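You operate a simulated robot arm through the tools that you are given. There is no shell and no other tool.

The job below is to be done with a simulated robot arm. You get a single attempt, and the scene is never put back.

## Task
Brush glue on the brown board, lay the other board on it and glue that too.
Fine: glue from the brush tray, by the round blue brush, which ends back in its place. Set down upright: round blue brush. A coat counts when it lies all over at full strength: go over it till it gets no stronger.

Only the result counts: the job must be done as asked and must still hold three seconds after the hand-in. Knocking over, shifting, dropping, spilling or breaking anything else fails it.

## Robot
A 7-joint arm with a two-finger parallel gripper, fixed in place. Base frame: the origin is on the floor under the middle of its stand, x ahead of it, y to its left, z up; the work surface is at about z = 0.8. Lengths are in m, angles in degrees, forces in N, time in s.
It reaches about 1.112 m from its shoulder. Its first joint turns from -166.0 to 166.0 degrees. Payload 3.43 kg.
The TCP is the grasp point between the finger pads, 0.034 m short of the fingertips. In the tool frame z runs along the fingers and y along their closing line. Largest opening 0.128 m; finger width 0.024, thickness 0.012; the body of the gripper, 0.048 by 0.13 m, starts 0.096 m behind the TCP.
Orientation is that of the tool frame in the base frame, as a unit quaternion [x, y, z, w]. With the fingers straight down and closing along the base's y, the tool's x points along the base's -x, its y along +y and its z along -z.

## Interface
- The arm moves only by the tool step_arm. Its argument "rows" is a list of rows, each an object (a shift or turn left out is 0, a gripper value left out holds the last) with "offset": the shift along the base's x, y, z in cm, a list of three; "rotation": the turn, a rotation vector about the base's x, y, z in degrees, a list of three. In form: [{"offset": [tx, ty, tz], "rotation": [ax, ay, az]}, ...]. A call has 1 to 20 rows; each row is the pose to reach, as a shift and turn from the pose commanded when the call began. "hand" is the opening, from 0 (shut) to 1 (fully open), set as the call begins (left out, the last holds). Rows are played at 5 a second. More than 0.05 m and 8.6 degrees between two rows, or a gripper value outside its range, and nothing of the call is played. Where a pose cannot be reached the arm comes as near as it can. A force on the tool above 40 N (or 10 N above the force at the start of the call, whichever is more), or a blocked arm, ends the call early, and 0.2 s more pass. Each finger travels about 0.153 m/s and halts on what it meets, pressing with about 29 N; the grip force reading is that of the motor and also rises with nothing between the fingers. The clock runs only during rows and for 0.2 s after the last one: add rows that repeat a pose to give the fingers time. It gives the time, the measured TCP pose, the force on the tool (base axes), the opening and the grip force at its end, in the units of the frame above (readings bear some noise), with the torque about the TCP (base axes, N m) and any sound that the robot's microphone picked up, and new pictures: "pictures" is both (left out), scene, wrist or none.
- Cameras (640 x 400 px; columns grow to the right, rows downward): "scene" is fixed at [0.4008, -0.499, 1.675]; the picture's right is [0.93, -0.38, 0.00], its down [-0.20, -0.51, -0.84] and it looks along [0.31, 0.78, -0.55] (base axes); focal length 347 px, centre (320, 200). "wrist" rides on the gripper at [0.076, -0.011, -0.16] in the tool frame; the picture's right is [0.15, 0.99, 0.00], its down [-0.88, 0.13, -0.46] and it looks along [-0.45, 0.07, 0.89] (tool axes); focal length 234 px, centre (320, 200). There is no depth. A picture from a camera that has moved, and an enlarged one, comes with that camera's place and axes in the base frame and with its lens.
- zoom(camera, box): a new picture of the part [left, top, right, bottom] of that camera's present view, enlarged. The clock stands still meanwhile.
- hand_in(): hands the job in; it is judged then, once.

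Nothing tells you positions but the pictures and the camera data. Unless the task says otherwise, let go and move clear before handing in.

The tools are called after "Emit:" by a JSON object that holds its "api" and its "payload". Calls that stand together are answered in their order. step_arm: Moves the arm, as the interface text tells. Its arguments: {"type":"object","properties":{"rows":{"type":"array","items":{"type":"object","properties":{"offset":{"type":"array","items":{"type":"number"}},"rotation":{"type":"array","items":{"type":"number"}}}}},"hand":{"type":"number"},"pictures":{"type":"string","enum":["both","scene","wrist","none"]}},"required":["rows"]} The other tools are called the same way: zoom (camera, box) takes an enlarged picture of a part of a camera's view; hand_in () hands the job in.

At the start:

```text
clock: 0.0
ee_pos: [0.4134, 0.4043, 1.2353]
tool_rot: [0.0, 1.0, 0.001, -0.002]
contact_force: [0.0, -1.2, 1.2]
torque: [0.0, 0.04, 0.01]
gripper_width: 0.1279
finger_force: 0.1
```

scene: 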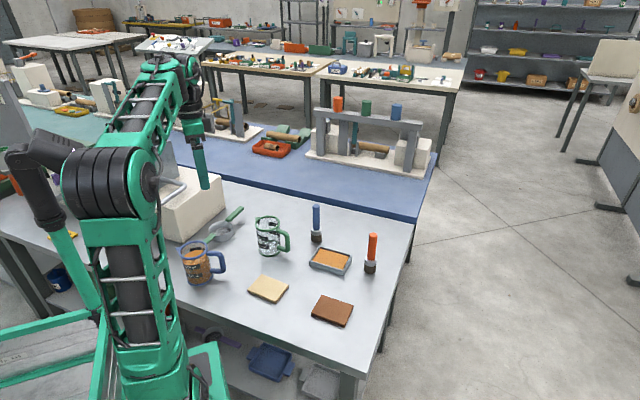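
wrist: 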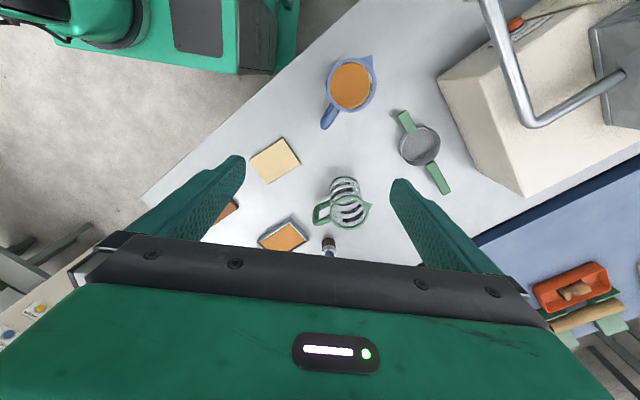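

I see a work table with two boards (a light one and a brown one), a glue tray with orange contents, a blue-handled brush and a red-handled brush standing upright, two jugs and a strainer. First I'll zoom in to place everything.

Emit:
{"api": "zoom", "payload": {"camera": "scene", "box": [230, 190, 410, 335]}}

Emit:
{"api": "zoom", "payload": {"camera": "wrist", "box": [200, 50, 460, 270]}}

Emit:
{"api": "zoom", "payload": {"camera": "scene", "box": [295, 195, 395, 285]}}

```text
2.76 times, centred on (320, 262) of scene
camera zoom: at [0.4008, -0.499, 1.675], right [0.93, -0.38, 0.0], down [-0.2, -0.51, -0.84], along [0.31, 0.78, -0.55], focal length 957 px, centre (320, 28)
```

zoom: 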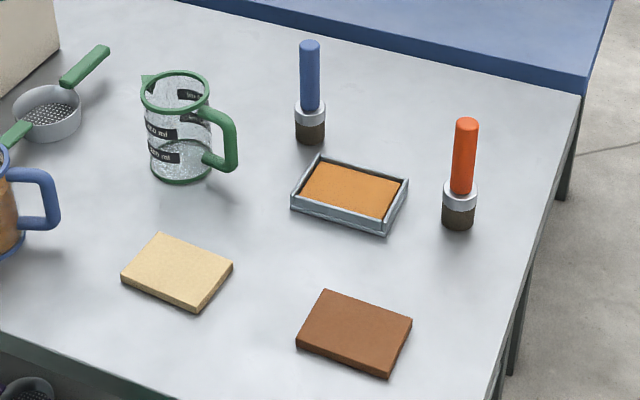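

```text
1.82 times, centred on (330, 160) of wrist
camera zoom: at [0.3396, 0.393, 1.396], right [-0.15, 0.99, 0.0], down [0.88, 0.13, 0.45], along [0.45, 0.07, -0.89], focal length 426 px, centre (302, 273)
```

zoom: 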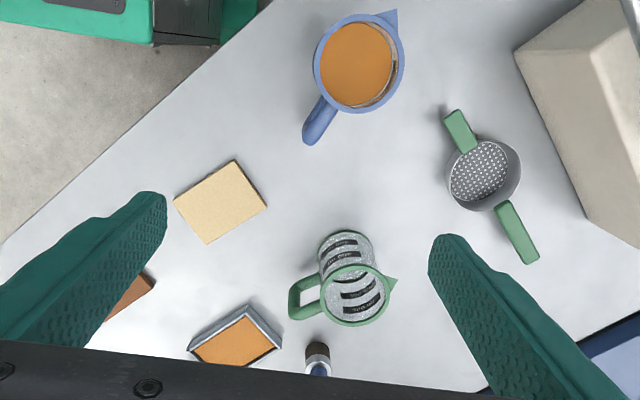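

```text
4.44 times, centred on (345, 240) of scene
camera zoom: at [0.4008, -0.499, 1.675], right [0.93, -0.38, 0.0], down [-0.2, -0.51, -0.84], along [0.31, 0.78, -0.55], focal length 1542 px, centre (209, 22)
```

zoom: 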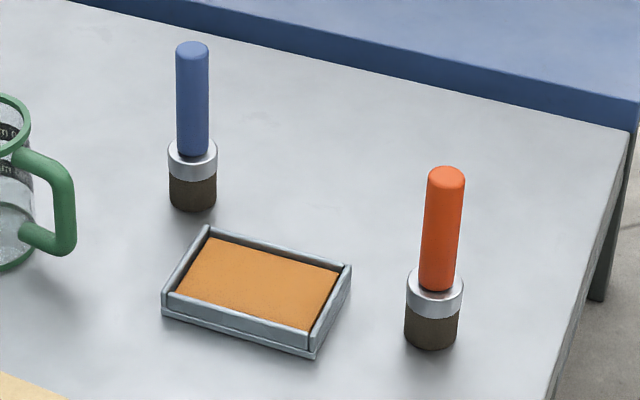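

The blue brush appears to stand at about (0.78, 0.49), the brown board at (0.70, 0.14), the light board at (0.54, 0.31). I'll move above the brush/tray region for a better overhead view.

Emit:
{"api": "step_arm", "payload": {"rows": [{"offset": [4.4, 0.6, 0]}, {"offset": [8.8, 1.2, 0]}, {"offset": [13.2, 1.8, 0]}, {"offset": [17.6, 2.4, 0]}, {"offset": [20, 0, 0]}, {"offset": [20, -4, 0]}, {"offset": [20, -8, 0]}, {"offset": [20, -10, 0]}, {"offset": [20, -10, 0]}]}}

```text
clock: 2.0
ee_pos: [0.6006, 0.3026, 1.2419]
tool_rot: [0.0, 1.0, 0.001, 0.004]
contact_force: [1.1, 0.2, 0.5]
torque: [-0.01, 0.0, -0.02]
gripper_width: 0.1279
finger_force: 0.1
camera wrist: at [0.5242, 0.2897, 1.4015], right [-0.15, 0.99, 0.0], down [0.88, 0.13, 0.46], along [0.46, 0.07, -0.89], focal length 234 px, centre (320, 200)
```

scene: 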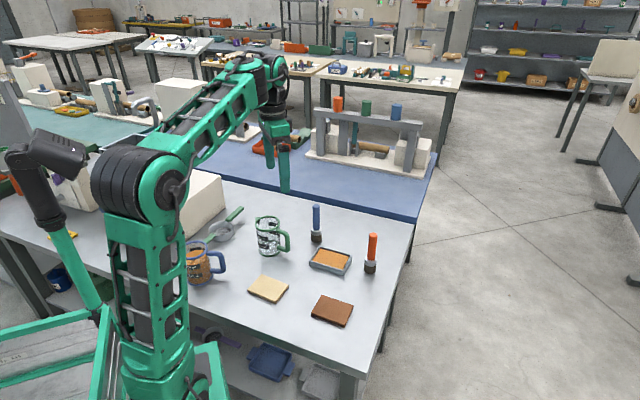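
wrist: 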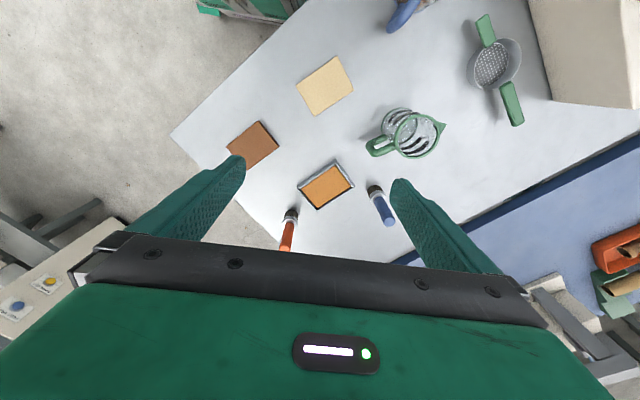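

I now have a wide view of the table. I'll let the arm settle and check the tracking accuracy, and zoom in on the tray and boards.

Emit:
{"api": "step_arm", "payload": {"rows": [{"offset": [0, 0, 0]}, {"offset": [0, 0, 0]}, {"offset": [0, 0, 0]}], "pictures": "none"}}

Emit:
{"api": "zoom", "payload": {"camera": "wrist", "box": [220, 50, 420, 260]}}

```text
clock: 2.8
ee_pos: [0.6019, 0.3017, 1.2423]
tool_rot: [0.0, 1.0, 0.002, 0.003]
contact_force: [-0.1, -0.2, 0.0]
torque: [0.04, 0.02, -0.01]
gripper_width: 0.1281
finger_force: 0.0
```

```text
1.90 times, centred on (320, 155) of wrist
camera zoom: at [0.5242, 0.2899, 1.4015], right [-0.15, 0.99, 0.0], down [0.88, 0.13, 0.46], along [0.46, 0.07, -0.89], focal length 446 px, centre (320, 286)
```

zoom: 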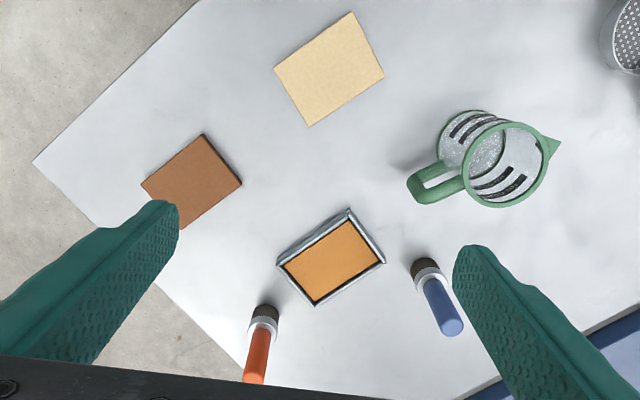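

The wrist and scene views agree: blue brush ≈ (0.783, 0.487), tray centre ≈ (0.784, 0.346), brown board centre ≈ (0.703, 0.144) with its long axis at −45°, light board ≈ (0.544, 0.305). Next I'll go above the blue brush.

Emit:
{"api": "step_arm", "payload": {"rows": [{"offset": [4, 3.5, -1]}, {"offset": [7.5, 7, -2]}, {"offset": [11, 10.5, -3]}, {"offset": [14.5, 14, -4]}, {"offset": [18, 18, -6]}, {"offset": [18.5, 18.5, -9]}, {"offset": [18.5, 18.5, -10]}, {"offset": [18.5, 18.5, -10]}, {"offset": [18.5, 18.5, -10]}], "hand": 0.7}}

```text
refused: row 1 steps farther than a row can; nothing moved
```

The first step was a bit too long; I'll use smaller steps toward the position above the blue brush.

Emit:
{"api": "step_arm", "payload": {"rows": [{"offset": [3, 3, -1]}, {"offset": [6, 6, -2]}, {"offset": [9, 9, -3]}, {"offset": [12, 12, -4]}, {"offset": [15, 15, -6]}, {"offset": [17.5, 17.5, -8]}, {"offset": [18.5, 18.5, -10]}, {"offset": [18.5, 18.5, -10]}, {"offset": [18.5, 18.5, -10]}], "hand": 0.7}}

```text
clock: 4.8
ee_pos: [0.7792, 0.4824, 1.1398]
tool_rot: [0.0, 1.0, 0.001, 0.003]
contact_force: [0.1, -0.5, -0.4]
torque: [0.01, -0.01, 0.0]
gripper_width: 0.0897
finger_force: 0.1
out of reach, approached as far as the arm can: row 6, 7, 8, 9
camera wrist: at [0.7023, 0.4705, 1.2991], right [-0.15, 0.99, 0.0], down [0.88, 0.13, 0.46], along [0.46, 0.07, -0.89], focal length 234 px, centre (320, 200)
```

scene: 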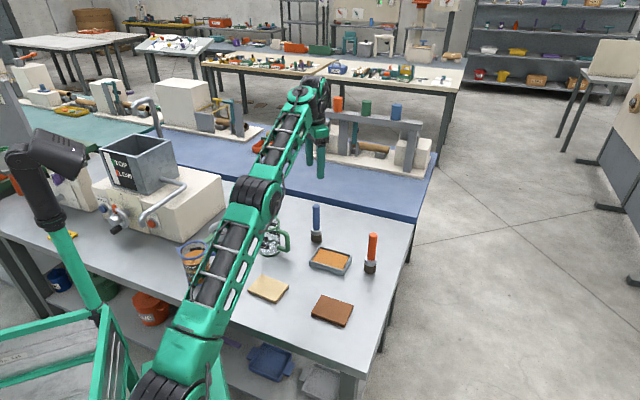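
wrist: 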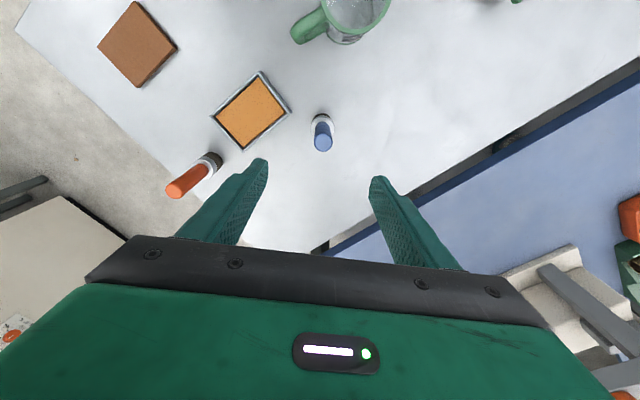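

The brush is almost beneath the gripper now. I'll zoom in to refine its position and dimensions.

Emit:
{"api": "zoom", "payload": {"camera": "wrist", "box": [280, 95, 370, 165]}}

Emit:
{"api": "zoom", "payload": {"camera": "wrist", "box": [200, 60, 300, 160]}}

Emit:
{"api": "zoom", "payload": {"camera": "scene", "box": [290, 190, 360, 250]}}

```text
5.71 times, centred on (325, 130) of wrist
camera zoom: at [0.7023, 0.4705, 1.2991], right [-0.15, 0.99, 0.0], down [0.88, 0.13, 0.46], along [0.46, 0.07, -0.89], focal length 1338 px, centre (291, 600)
```

zoom: 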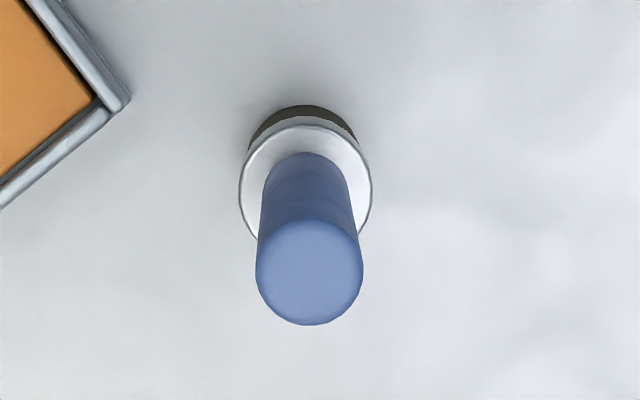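

```text
4.00 times, centred on (250, 110) of wrist
camera zoom: at [0.7023, 0.4705, 1.2991], right [-0.15, 0.99, 0.0], down [0.88, 0.13, 0.46], along [0.46, 0.07, -0.89], focal length 937 px, centre (600, 560)
```

zoom: 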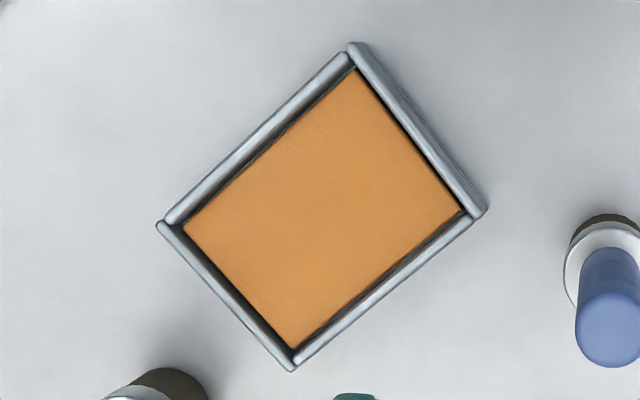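

```text
6.67 times, centred on (325, 220) of scene
camera zoom: at [0.4008, -0.499, 1.675], right [0.93, -0.38, 0.0], down [-0.2, -0.51, -0.84], along [0.31, 0.78, -0.55], focal length 2313 px, centre (287, 67)
```

zoom: 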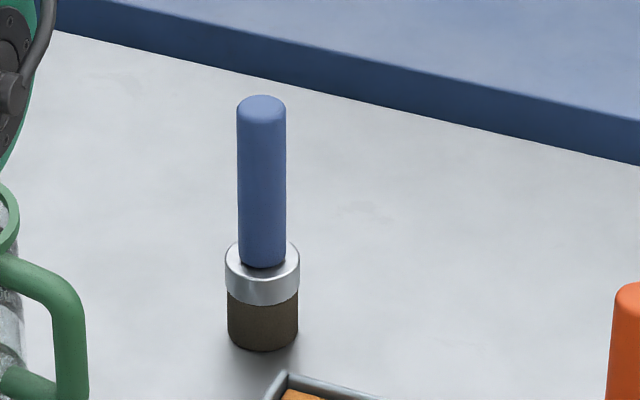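

Brush refined: axis at ≈ (0.785, 0.488), handle top z≈0.96, ferrule top ≈0.852, handle ≈28 mm thick. I'll descend part-way and check tracking before going around the handle.

Emit:
{"api": "step_arm", "payload": {"rows": [{"offset": [0, 0, -4]}, {"offset": [0, 0, -8]}, {"offset": [0, 0, -12]}, {"offset": [0, 0, -12]}, {"offset": [0, 0, -12]}, {"offset": [0, 0, -12]}], "pictures": "wrist"}}

```text
clock: 6.2
ee_pos: [0.7775, 0.4804, 1.0164]
tool_rot: [-0.001, 1.0, 0.001, 0.004]
contact_force: [0.1, -0.9, -0.6]
torque: [-0.02, 0.02, 0.03]
gripper_width: 0.0898
finger_force: 0.1
camera wrist: at [0.6997, 0.4688, 1.1762], right [-0.15, 0.99, 0.0], down [0.88, 0.13, 0.46], along [0.46, 0.07, -0.89], focal length 234 px, centre (320, 200)
```

wrist: 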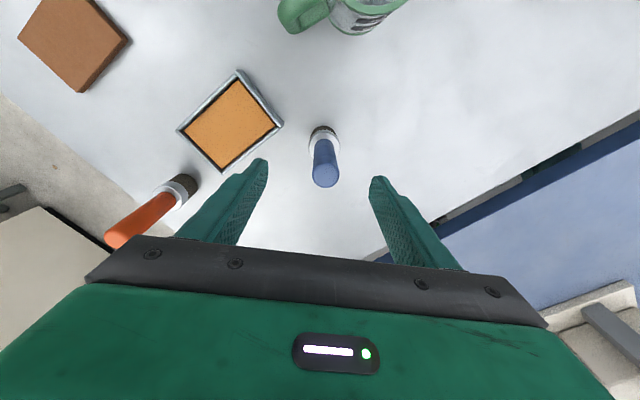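

The gripper tracks with a small steady offset, about 8 mm short in x and 7 mm in y of the brush axis. I'll correct that and lower around the handle.

Emit:
{"api": "step_arm", "payload": {"rows": [{"offset": [0.8, 0.7, 0]}, {"offset": [0.8, 0.7, -3.5]}, {"offset": [0.8, 0.7, -7]}, {"offset": [0.8, 0.7, -10.8]}, {"offset": [0.8, 0.7, -10.8]}, {"offset": [0.8, 0.7, -10.8]}, {"offset": [0.8, 0.7, -10.8]}]}}

```text
clock: 7.8
ee_pos: [0.789, 0.4881, 0.9098]
tool_rot: [0.0, 1.0, 0.0, 0.005]
contact_force: [0.2, -0.8, -0.3]
torque: [0.0, 0.02, -0.02]
gripper_width: 0.0895
finger_force: 0.0
camera wrist: at [0.7111, 0.4768, 1.0683], right [-0.15, 0.99, 0.0], down [0.88, 0.13, 0.46], along [0.46, 0.07, -0.89], focal length 234 px, centre (320, 200)
```

scene: 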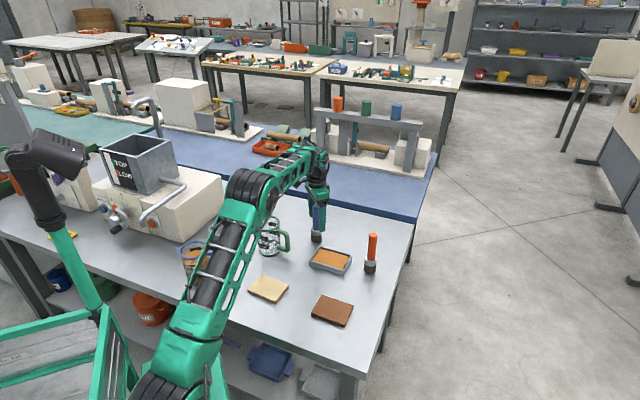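
wrist: 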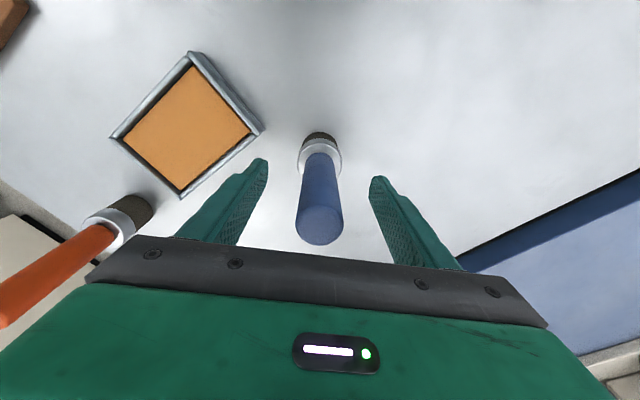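

The handle is between the fingers. I'll nudge 3 mm back in x and close on the handle.

Emit:
{"api": "step_arm", "payload": {"rows": [{"offset": [-0.3, 0, -0.3]}, {"offset": [-0.3, 0, -0.3]}, {"offset": [-0.3, 0, -0.3]}], "pictures": "none"}}

Emit:
{"api": "step_arm", "payload": {"rows": [{"offset": [0, 0, 0]}, {"offset": [0, 0, 0]}, {"offset": [0, 0, 0]}, {"offset": [0, 0, 0]}], "hand": 0}}

```text
clock: 8.6
ee_pos: [0.7847, 0.4877, 0.9068]
tool_rot: [0.0, 1.0, 0.001, 0.004]
contact_force: [0.5, -0.9, 0.8]
torque: [0.02, 0.02, 0.01]
gripper_width: 0.0898
finger_force: 0.1
```

```text
clock: 9.6
ee_pos: [0.7849, 0.4891, 0.9074]
tool_rot: [0.0, 1.0, 0.002, 0.004]
contact_force: [0.5, 0.0, 0.2]
torque: [0.04, 0.02, -0.01]
gripper_width: 0.0264
finger_force: 28.6
camera wrist: at [0.7075, 0.4762, 1.0662], right [-0.15, 0.99, 0.0], down [0.88, 0.13, 0.46], along [0.46, 0.07, -0.89], focal length 234 px, centre (320, 200)
```

scene: 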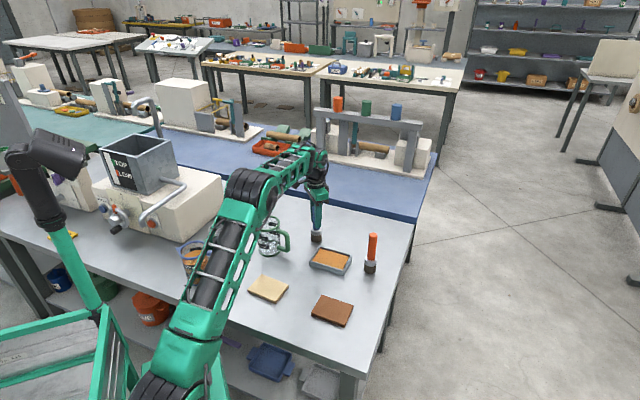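
wrist: 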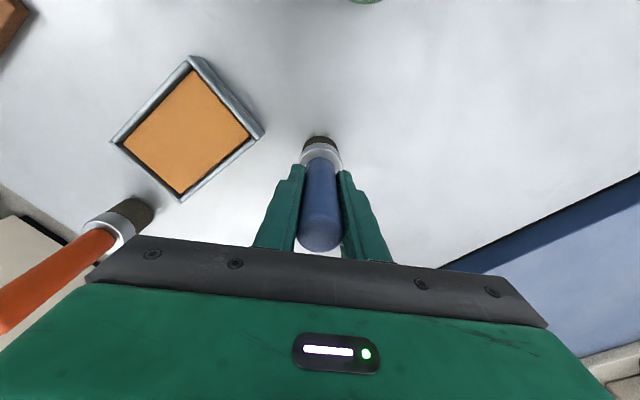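

The handle is gripped (26 mm). I'll record this pose as the brush's home, lift, and move above the tray.

Emit:
{"api": "step_arm", "payload": {"rows": [{"offset": [0, 0, 2]}, {"offset": [0, 0, 6]}, {"offset": [0, -4, 6]}, {"offset": [0, -8, 6]}, {"offset": [0, -11, 6]}, {"offset": [0, -14, 6]}, {"offset": [0, -14, 6]}, {"offset": [0, -14, 6]}]}}

```text
clock: 11.4
ee_pos: [0.7824, 0.3486, 0.9657]
tool_rot: [-0.001, 1.0, 0.002, 0.004]
contact_force: [0.1, 0.2, -1.2]
torque: [0.01, 0.02, 0.0]
gripper_width: 0.0265
finger_force: 29.3
camera wrist: at [0.7041, 0.3359, 1.1249], right [-0.15, 0.99, 0.0], down [0.88, 0.13, 0.46], along [0.46, 0.07, -0.89], focal length 234 px, centre (320, 200)
```

scene: 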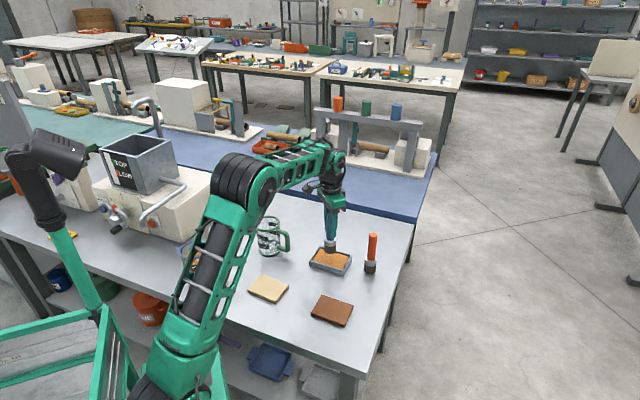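
wrist: 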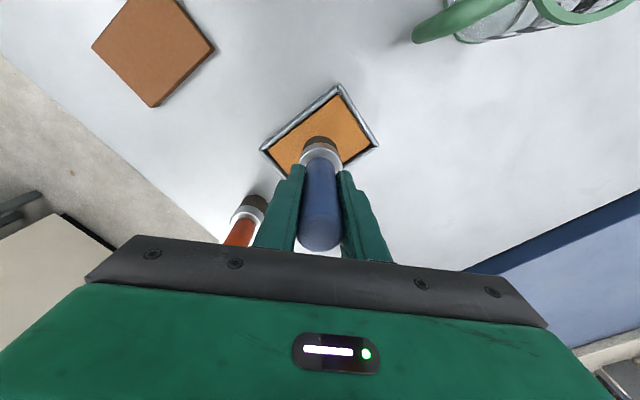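

The brush hangs over the tray centre. I'll lower gently into the glue, watching the force.

Emit:
{"api": "step_arm", "payload": {"rows": [{"offset": [0.2, -0.1, -2]}, {"offset": [0.2, -0.1, -3.5]}, {"offset": [0.2, -0.1, -4.2]}, {"offset": [0.2, -0.1, -4.2]}, {"offset": [0.2, -0.1, -4.2]}]}}

```text
clock: 12.6
ee_pos: [0.7831, 0.3469, 0.9237]
tool_rot: [0.001, 1.0, 0.002, 0.005]
contact_force: [0.5, -0.2, 20.0]
torque: [-0.26, -0.13, -0.08]
gripper_width: 0.0267
finger_force: 28.7
camera wrist: at [0.7054, 0.3342, 1.0834], right [-0.15, 0.99, 0.0], down [0.88, 0.13, 0.47], along [0.46, 0.07, -0.89], focal length 234 px, centre (320, 200)
```

scene: 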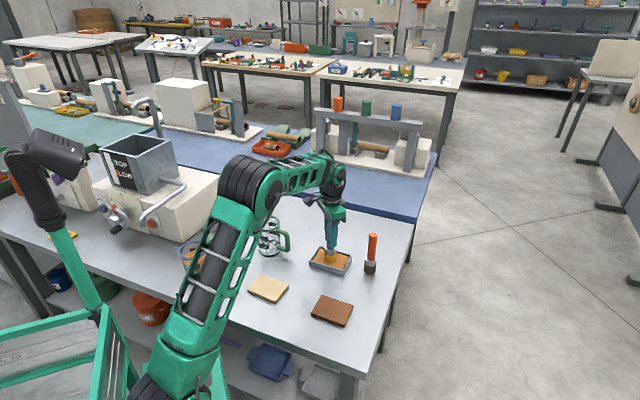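
wrist: 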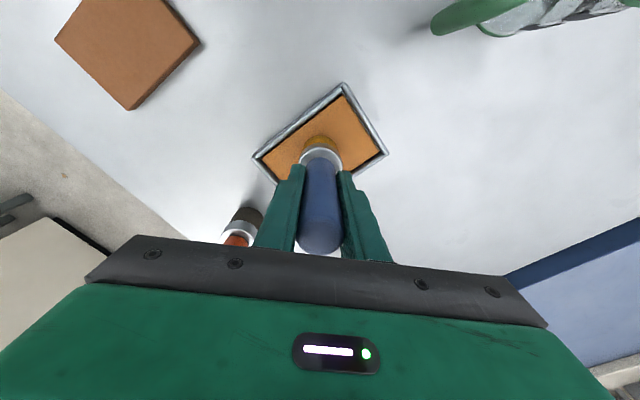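

The bristles have turned orange and the force is 20 N, so the glue surface sits at tip z≈0.816. I'll look closely at the brush.

Emit:
{"api": "zoom", "payload": {"camera": "wrist", "box": [250, 80, 400, 180]}}

Emit:
{"api": "zoom", "payload": {"camera": "scene", "box": [295, 225, 375, 285]}}

```text
4.00 times, centred on (325, 130) of wrist
camera zoom: at [0.7054, 0.3342, 1.0834], right [-0.15, 0.99, 0.0], down [0.88, 0.13, 0.47], along [0.46, 0.07, -0.89], focal length 937 px, centre (300, 480)
```

zoom: 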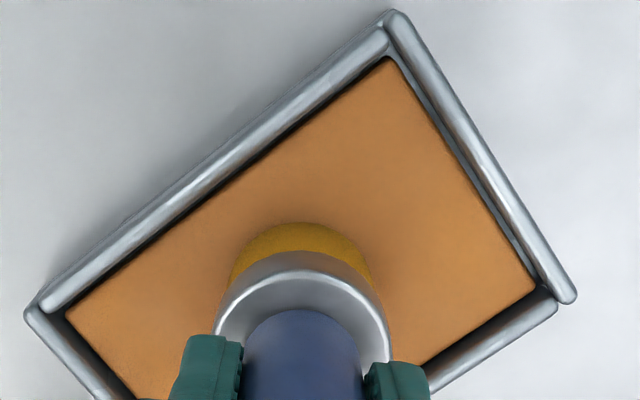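

```text
6.67 times, centred on (335, 255) of scene
camera zoom: at [0.4008, -0.499, 1.675], right [0.93, -0.38, 0.0], down [-0.2, -0.51, -0.84], along [0.31, 0.78, -0.55], focal length 2313 px, centre (220, -167)
```

zoom: 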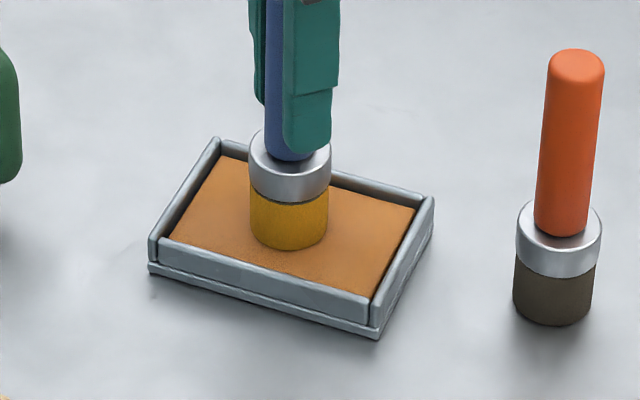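

The brush is loaded. I'll lift it out and check that it hasn't slid in the grip.

Emit:
{"api": "step_arm", "payload": {"rows": [{"offset": [0, 0, 1.5]}, {"offset": [0, 0, 4.2]}, {"offset": [0, 0, 4.2]}, {"offset": [0, 0, 4.2]}]}}

Emit:
{"api": "zoom", "payload": {"camera": "scene", "box": [295, 205, 375, 285]}}

```text
clock: 13.6
ee_pos: [0.784, 0.3462, 0.9635]
tool_rot: [0.0, 1.0, 0.001, 0.004]
contact_force: [0.1, -0.7, -1.0]
torque: [0.03, -0.01, 0.01]
gripper_width: 0.0265
finger_force: 28.4
camera wrist: at [0.7068, 0.3343, 1.1235], right [-0.15, 0.99, 0.0], down [0.88, 0.13, 0.46], along [0.46, 0.07, -0.89], focal length 234 px, centre (320, 200)
```

scene: 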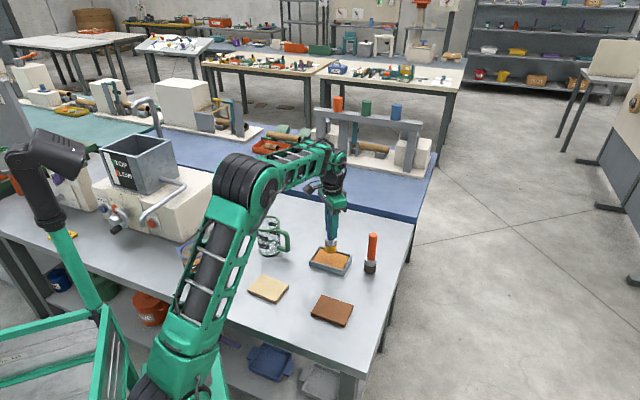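
wrist: 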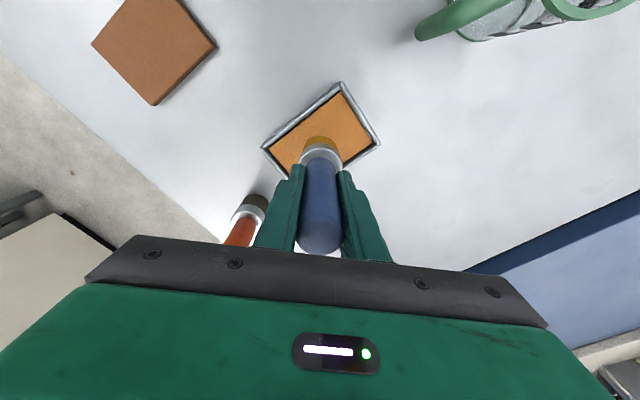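

```text
5.00 times, centred on (335, 245) of scene
camera zoom: at [0.4008, -0.499, 1.675], right [0.93, -0.38, 0.0], down [-0.2, -0.51, -0.84], along [0.31, 0.78, -0.55], focal length 1735 px, centre (245, -25)
```

zoom: 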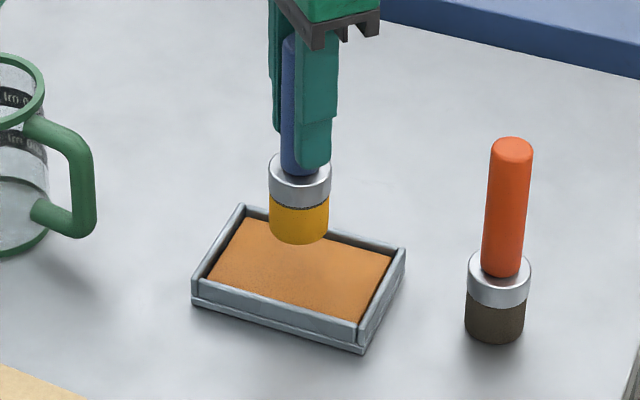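

The brush holds glue (bright orange bristles) and hasn't slid. Next I'll carry it above the brown board's centre.

Emit:
{"api": "step_arm", "payload": {"rows": [{"offset": [-1.6, -4, 0]}, {"offset": [-3.2, -8, 0]}, {"offset": [-4.9, -12.1, 0]}, {"offset": [-6.5, -16.2, 0]}, {"offset": [-8.0, -20.1, 0]}, {"offset": [-8.0, -20.1, 0]}, {"offset": [-8.0, -20.1, 0]}]}}

Emit:
{"api": "zoom", "payload": {"camera": "scene", "box": [285, 255, 385, 335]}}

Emit:
{"api": "zoom", "payload": {"camera": "wrist", "box": [240, 60, 400, 190]}}

```text
clock: 15.2
ee_pos: [0.7035, 0.1468, 0.9664]
tool_rot: [0.0, 1.0, 0.001, 0.005]
contact_force: [0.1, 0.1, -1.5]
torque: [-0.02, -0.01, -0.01]
gripper_width: 0.0265
finger_force: 28.9
camera wrist: at [0.6255, 0.1349, 1.1256], right [-0.15, 0.99, 0.0], down [0.88, 0.13, 0.46], along [0.46, 0.07, -0.89], focal length 234 px, centre (320, 200)
```

scene: 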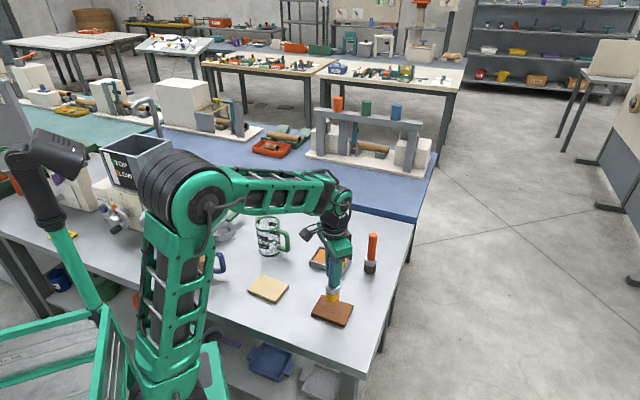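
wrist: 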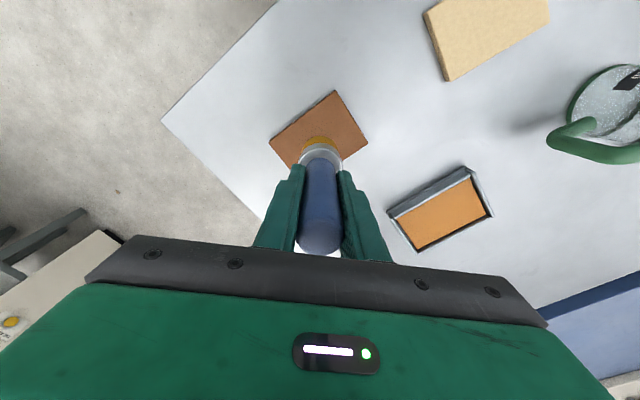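

```text
5.00 times, centred on (335, 295) of scene
camera zoom: at [0.4008, -0.499, 1.675], right [0.93, -0.38, 0.0], down [-0.2, -0.51, -0.84], along [0.31, 0.78, -0.55], focal length 1735 px, centre (245, -275)
```

zoom: 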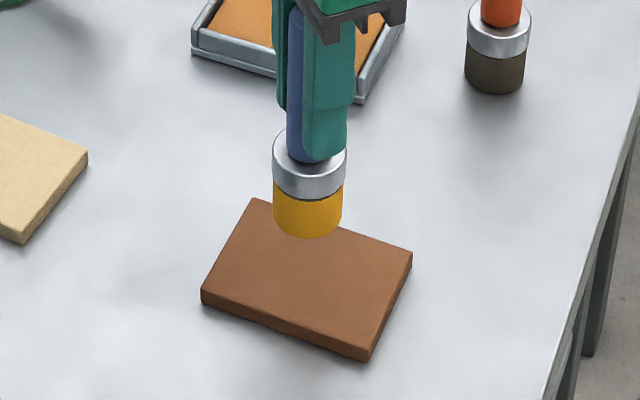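

```text
3.08 times, centred on (320, 125) of wrist
camera zoom: at [0.6255, 0.1349, 1.1256], right [-0.15, 0.99, 0.0], down [0.88, 0.13, 0.46], along [0.46, 0.07, -0.89], focal length 720 px, centre (320, 431)
```

zoom: 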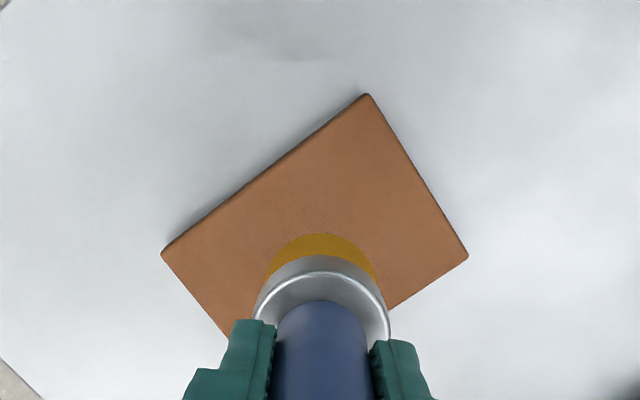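

The brush hangs close to the board's centre; the board is about 1 cm thick. I'll lower to just above it, then feel for contact.

Emit:
{"api": "step_arm", "payload": {"rows": [{"offset": [0, 0, -2]}, {"offset": [0, 0, -3.8]}, {"offset": [0, 0, -4.4]}, {"offset": [0, 0, -4.4]}, {"offset": [0, 0, -4.4]}], "pictures": "none"}}

```text
clock: 16.4
ee_pos: [0.7047, 0.1447, 0.9211]
tool_rot: [-0.001, 1.0, 0.001, 0.004]
contact_force: [-0.5, -0.3, -0.2]
torque: [0.01, 0.0, 0.0]
gripper_width: 0.0263
finger_force: 28.6
```

Emit:
{"api": "step_arm", "payload": {"rows": [{"offset": [0, 0, -0.2]}, {"offset": [0, 0, -0.2]}, {"offset": [0, 0, -0.2]}], "pictures": "scene"}}

```text
clock: 17.2
ee_pos: [0.705, 0.1455, 0.9193]
tool_rot: [0.0, 1.0, 0.001, 0.005]
contact_force: [-0.4, -0.4, -0.6]
torque: [-0.02, -0.02, -0.01]
gripper_width: 0.0262
finger_force: 29.0
```

scene: 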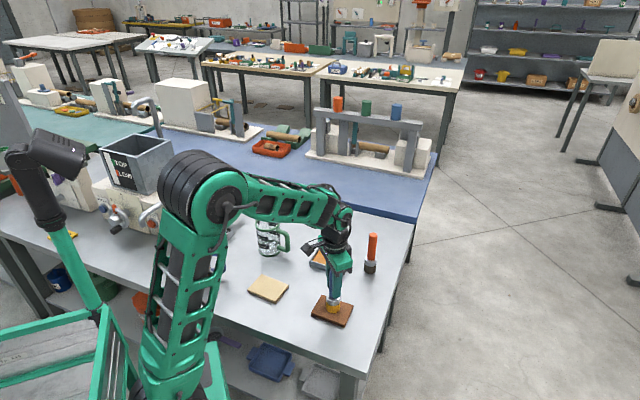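

No contact yet with the tip at about 0.812. I'll keep lowering in 1–2 mm steps.

Emit:
{"api": "step_arm", "payload": {"rows": [{"offset": [0, 0, -0.2]}, {"offset": [0, 0, -0.2]}, {"offset": [0, 0, -0.2]}], "pictures": "none"}}

Emit:
{"api": "zoom", "payload": {"camera": "scene", "box": [305, 275, 365, 330]}}

```text
clock: 18.0
ee_pos: [0.7042, 0.1457, 0.918]
tool_rot: [0.0, 1.0, 0.001, 0.005]
contact_force: [-1.1, -1.9, 15.5]
torque: [-0.16, 0.15, -0.01]
gripper_width: 0.0265
finger_force: 29.1
```

```text
7.27 times, centred on (335, 302) of scene
camera zoom: at [0.4008, -0.499, 1.675], right [0.93, -0.38, 0.0], down [-0.2, -0.51, -0.84], along [0.31, 0.78, -0.55], focal length 2524 px, centre (211, -546)
```

zoom: 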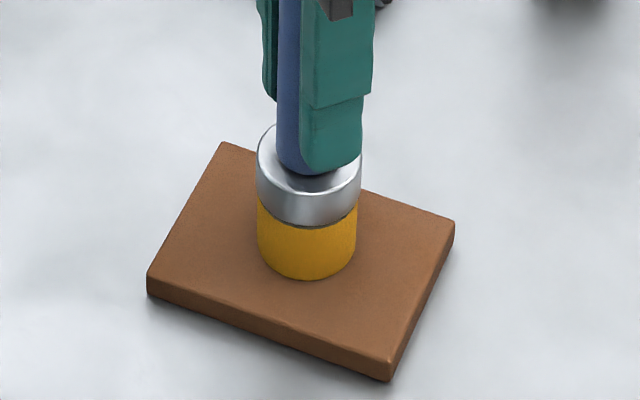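

Contact: 15.5 N, board top at tip z ≈ 0.811. I'll ease off to a light touch and start brushing along the board's long axis.

Emit:
{"api": "step_arm", "payload": {"rows": [{"offset": [0, 0, 0.1]}, {"offset": [0, 0, 0.1]}], "pictures": "none"}}

```text
clock: 18.6
ee_pos: [0.706, 0.1457, 0.9181]
tool_rot: [0.0, 1.0, 0.001, 0.004]
contact_force: [2.8, 0.6, 7.4]
torque: [0.04, -0.25, 0.01]
gripper_width: 0.0263
finger_force: 29.3
```

Light contact at ~7 N. Now the first stroke along the board's long axis through the centre.

Emit:
{"api": "step_arm", "payload": {"rows": [{"offset": [0.98, -1.0, 0]}, {"offset": [1.95, -2.0, 0]}, {"offset": [2.93, -3.01, 0]}, {"offset": [2.93, -3.01, 0]}, {"offset": [1.95, -2.0, 0]}, {"offset": [0.98, -1.0, 0]}, {"offset": [0, 0, 0]}, {"offset": [-0.98, 1.0, 0]}, {"offset": [-1.95, 2.0, 0]}, {"offset": [-2.93, 3.01, 0]}, {"offset": [-2.93, 3.01, 0]}]}}

Emit:
{"api": "zoom", "payload": {"camera": "scene", "box": [295, 265, 375, 335]}}

```text
clock: 21.0
ee_pos: [0.6742, 0.176, 0.9186]
tool_rot: [0.0, 1.0, 0.001, 0.003]
contact_force: [-0.6, -0.1, -0.1]
torque: [0.0, 0.0, 0.04]
gripper_width: 0.0265
finger_force: 29.8
camera wrist: at [0.597, 0.1641, 1.0768], right [-0.15, 0.99, 0.0], down [0.88, 0.13, 0.46], along [0.46, 0.07, -0.89], focal length 234 px, centre (320, 200)
```

scene: 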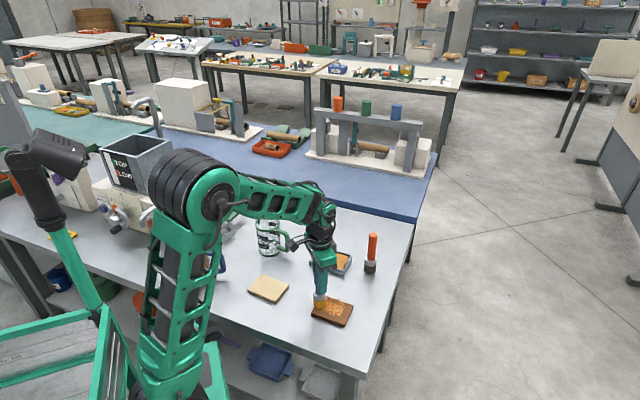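
wrist: 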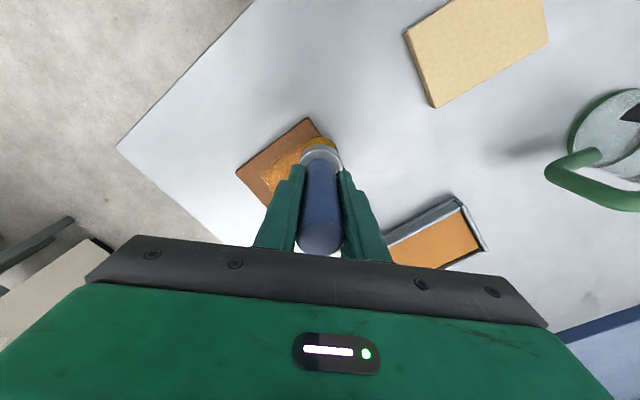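

```text
5.71 times, centred on (335, 300) of scene
camera zoom: at [0.4008, -0.499, 1.675], right [0.93, -0.38, 0.0], down [-0.2, -0.51, -0.84], along [0.31, 0.78, -0.55], focal length 1983 px, centre (234, -371)
```

zoom: 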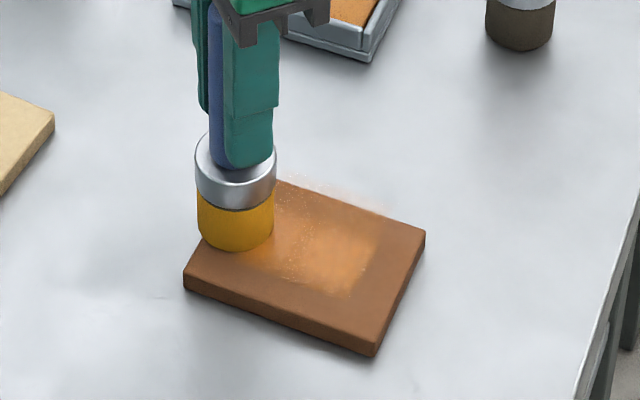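

The coat is going on and the board hasn't moved; at this end contact is just lost. I'll press 1 mm more and do a stroke along the near-robot edge.

Emit:
{"api": "step_arm", "payload": {"rows": [{"offset": [-0.57, -0.56, -0.1]}, {"offset": [-1.15, -1.12, -0.1]}, {"offset": [-1.72, -1.68, -0.1]}, {"offset": [-1.72, -1.68, -0.1]}], "pictures": "none"}}

Emit:
{"api": "step_arm", "payload": {"rows": [{"offset": [0.98, -1.0, 0]}, {"offset": [1.96, -2.0, 0]}, {"offset": [2.93, -3.01, 0]}, {"offset": [3.91, -4.01, 0]}, {"offset": [4.89, -5.01, 0]}, {"offset": [5.86, -6.01, 0]}, {"offset": [5.86, -6.01, 0]}]}}

Emit:
{"api": "zoom", "payload": {"camera": "scene", "box": [295, 265, 375, 335]}}

```text
clock: 22.0
ee_pos: [0.6573, 0.1588, 0.9171]
tool_rot: [0.0, 1.0, 0.001, 0.005]
contact_force: [-0.8, 0.2, 0.2]
torque: [-0.08, 0.06, 0.01]
gripper_width: 0.0263
finger_force: 28.4
```

```text
clock: 23.6
ee_pos: [0.7187, 0.0985, 0.9181]
tool_rot: [0.001, 1.0, 0.0, 0.004]
contact_force: [0.3, 0.3, 0.3]
torque: [0.0, 0.01, 0.01]
gripper_width: 0.0262
finger_force: 28.8
camera wrist: at [0.6425, 0.0869, 1.0767], right [-0.15, 0.99, 0.0], down [0.88, 0.13, 0.46], along [0.46, 0.07, -0.89], focal length 234 px, centre (320, 200)
```

scene: 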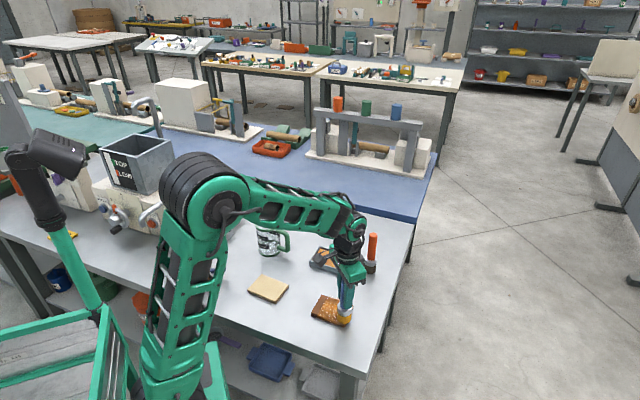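
wrist: 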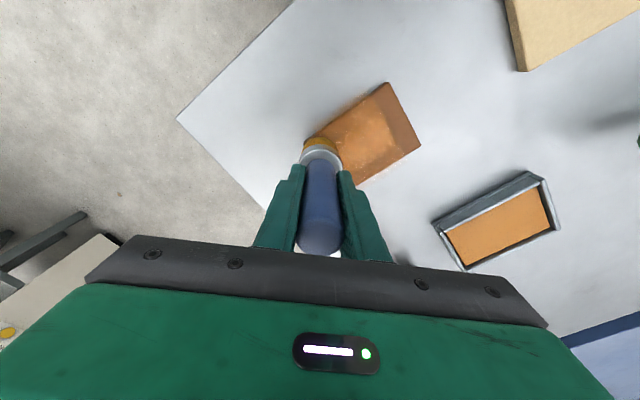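

```text
5.71 times, centred on (335, 300) of scene
camera zoom: at [0.4008, -0.499, 1.675], right [0.93, -0.38, 0.0], down [-0.2, -0.51, -0.84], along [0.31, 0.78, -0.55], focal length 1983 px, centre (234, -371)
```

zoom: 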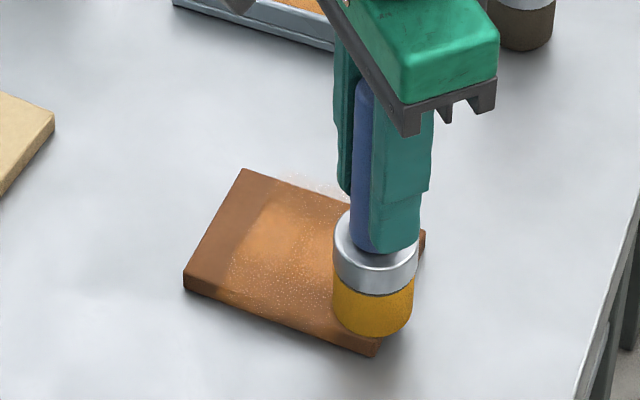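

Coating works where there's contact; the far (−u) end missed because contact was lost. I'll press a bit more here and check force.

Emit:
{"api": "step_arm", "payload": {"rows": [{"offset": [0, 0, -0.1]}, {"offset": [0, 0, -0.1]}], "pictures": "none"}}

```text
clock: 24.2
ee_pos: [0.7208, 0.099, 0.9162]
tool_rot: [0.0, 1.0, 0.001, 0.005]
contact_force: [1.1, 0.6, 6.3]
torque: [0.05, -0.08, -0.04]
gripper_width: 0.0265
finger_force: 29.0
```

Contact regained (6 N). Now a stroke back along this lane to the −u end, going right to the edge.

Emit:
{"api": "step_arm", "payload": {"rows": [{"offset": [-0.7, 0.72, 0]}, {"offset": [-1.4, 1.43, 0]}, {"offset": [-2.1, 2.15, 0]}, {"offset": [-2.8, 2.86, 0]}, {"offset": [-3.5, 3.58, 0]}, {"offset": [-4.2, 4.3, 0]}, {"offset": [-4.9, 5.0, 0]}, {"offset": [-5.6, 5.73, 0]}, {"offset": [-6.1, 6.25, 0]}, {"offset": [-6.1, 6.25, 0]}]}}

Emit:
{"api": "zoom", "payload": {"camera": "scene", "box": [295, 265, 375, 335]}}

Emit:
{"api": "zoom", "payload": {"camera": "wrist", "box": [240, 80, 400, 200]}}

```text
clock: 26.4
ee_pos: [0.6555, 0.1622, 0.9152]
tool_rot: [0.0, 1.0, 0.001, 0.004]
contact_force: [1.0, -1.5, 12.2]
torque: [-0.19, 0.01, -0.02]
gripper_width: 0.0261
finger_force: 28.7
camera wrist: at [0.5787, 0.1501, 1.0751], right [-0.15, 0.99, 0.0], down [0.88, 0.13, 0.46], along [0.46, 0.07, -0.89], focal length 234 px, centre (320, 200)
```

scene: 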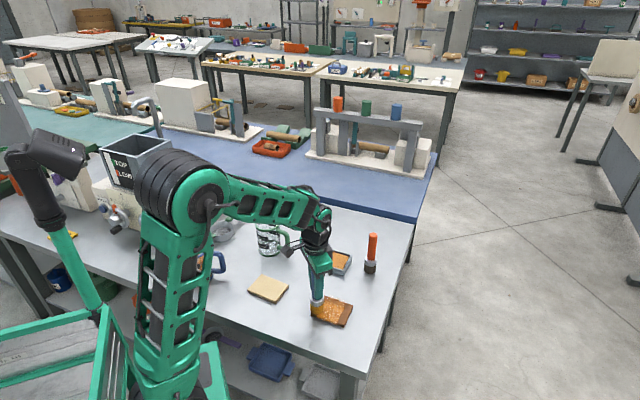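
wrist: 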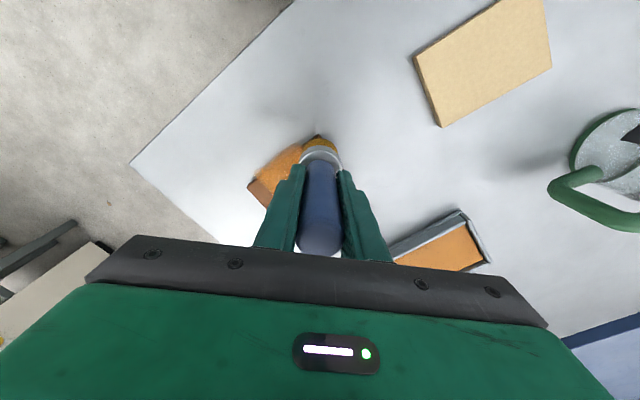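

```text
5.71 times, centred on (335, 300) of scene
camera zoom: at [0.4008, -0.499, 1.675], right [0.93, -0.38, 0.0], down [-0.2, -0.51, -0.84], along [0.31, 0.78, -0.55], focal length 1983 px, centre (234, -371)
```

zoom: 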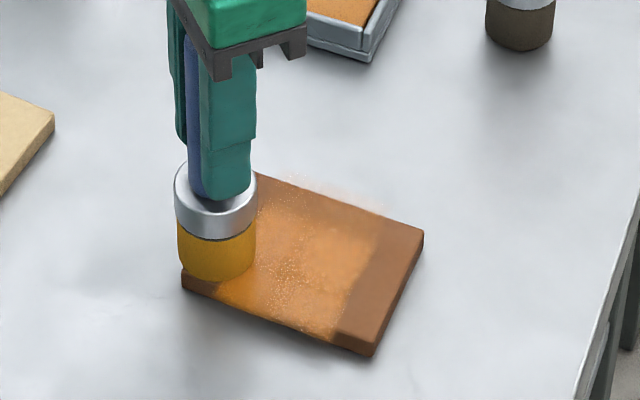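

```text
3.33 times, centred on (320, 140) of wrist
camera zoom: at [0.5787, 0.1501, 1.0751], right [-0.15, 0.99, 0.0], down [0.88, 0.13, 0.46], along [0.46, 0.07, -0.89], focal length 781 px, centre (320, 400)
```

zoom: 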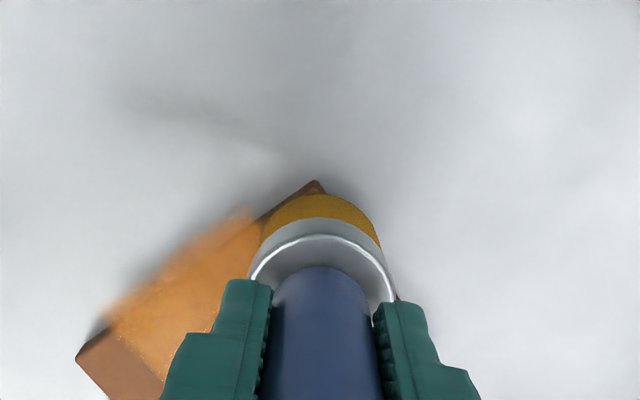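

Most of the middle is coated, but the ends look thin. I'll lift off and move toward the tray to get a clear look at the coat.

Emit:
{"api": "step_arm", "payload": {"rows": [{"offset": [0, 0, 1]}, {"offset": [0, 0, 5]}, {"offset": [1, 4.5, 5]}, {"offset": [2.5, 9, 5]}, {"offset": [5, 13, 5]}, {"offset": [5, 13, 5]}]}}

Emit:
{"api": "zoom", "payload": {"camera": "scene", "box": [295, 265, 375, 335]}}

Emit:
{"api": "zoom", "payload": {"camera": "wrist", "box": [100, 0, 320, 160]}}

```text
clock: 27.8
ee_pos: [0.7061, 0.2935, 0.9668]
tool_rot: [0.0, 1.0, 0.001, 0.004]
contact_force: [-0.5, 0.2, -0.5]
torque: [-0.01, -0.02, -0.01]
gripper_width: 0.0262
finger_force: 29.2
camera wrist: at [0.6293, 0.2813, 1.1261], right [-0.15, 0.99, 0.0], down [0.88, 0.13, 0.46], along [0.46, 0.07, -0.89], focal length 234 px, centre (320, 200)
```

scene: 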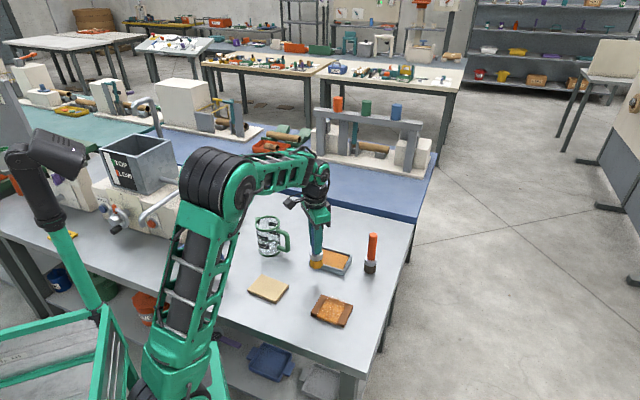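
wrist: 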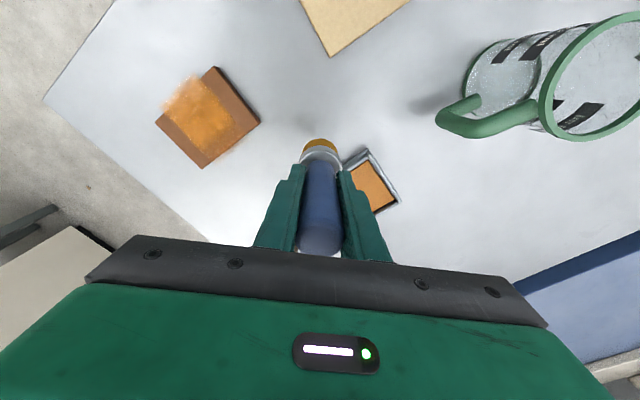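

```text
5.71 times, centred on (335, 300) of scene
camera zoom: at [0.4008, -0.499, 1.675], right [0.93, -0.38, 0.0], down [-0.2, -0.51, -0.84], along [0.31, 0.78, -0.55], focal length 1983 px, centre (234, -371)
```

zoom: 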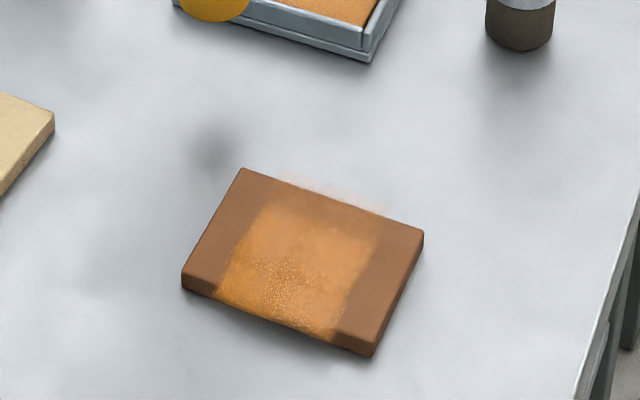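

```text
2.50 times, centred on (210, 80) of wrist
camera zoom: at [0.6293, 0.2813, 1.1261], right [-0.15, 0.99, 0.0], down [0.88, 0.13, 0.46], along [0.46, 0.07, -0.89], focal length 585 px, centre (595, 500)
```

zoom: 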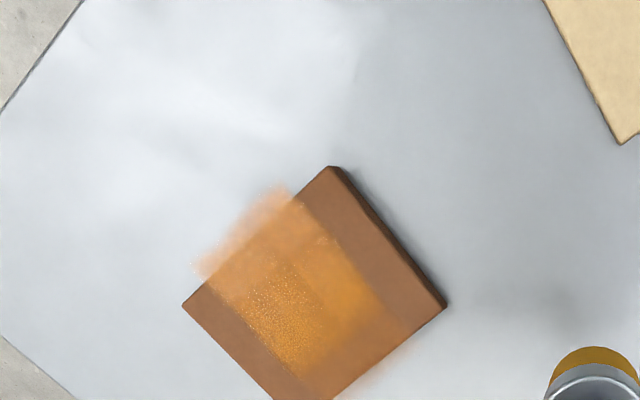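

The coat's picture doesn't quite match where I brushed (it spills past the long edges and stops short of the ends), so I'll reload and test a distinct spot. First back to the tray for a light dip.

Emit:
{"api": "step_arm", "payload": {"rows": [{"offset": [4, 2.8, 0]}, {"offset": [7.9, 5.5, 0]}, {"offset": [7.9, 5.5, -2.5]}, {"offset": [7.9, 5.5, -4.0]}, {"offset": [7.9, 5.5, -4.1]}, {"offset": [7.9, 5.5, -4.1]}], "pictures": "scene"}}

Emit:
{"api": "zoom", "payload": {"camera": "scene", "box": [295, 265, 375, 335]}}

Emit:
{"api": "zoom", "payload": {"camera": "scene", "box": [295, 225, 375, 285]}}

```text
clock: 29.2
ee_pos: [0.7861, 0.3457, 0.9271]
tool_rot: [0.0, 1.0, 0.0, 0.004]
contact_force: [0.3, -0.7, -0.6]
torque: [0.0, -0.03, -0.04]
gripper_width: 0.0261
finger_force: 28.8
```

scene: 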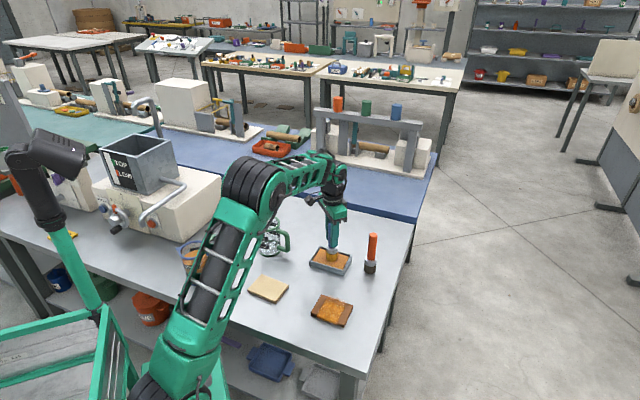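

```text
5.71 times, centred on (335, 300) of scene
camera zoom: at [0.4008, -0.499, 1.675], right [0.93, -0.38, 0.0], down [-0.2, -0.51, -0.84], along [0.31, 0.78, -0.55], focal length 1983 px, centre (234, -371)
```

zoom: 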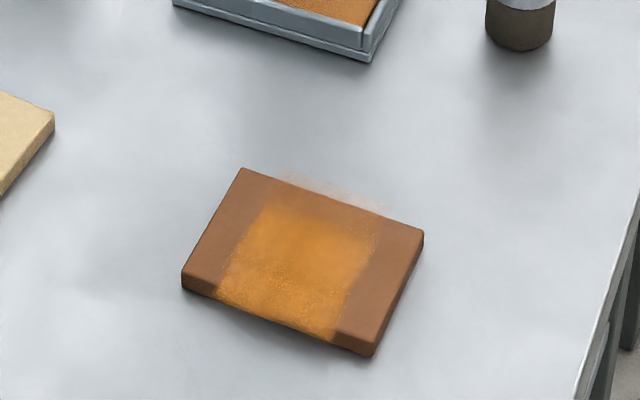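

```text
6.67 times, centred on (335, 255) of scene
camera zoom: at [0.4008, -0.499, 1.675], right [0.93, -0.38, 0.0], down [-0.2, -0.51, -0.84], along [0.31, 0.78, -0.55], focal length 2313 px, centre (220, -167)
```

zoom: 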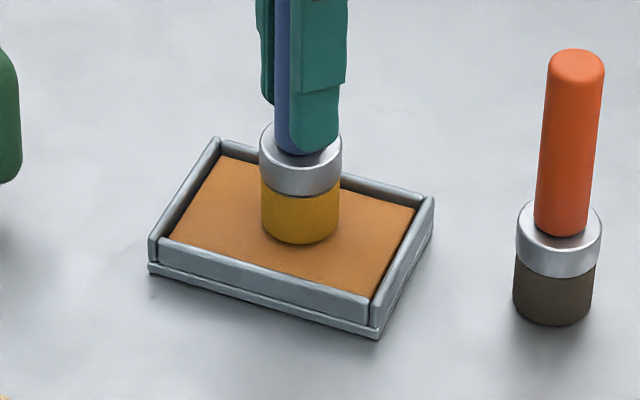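

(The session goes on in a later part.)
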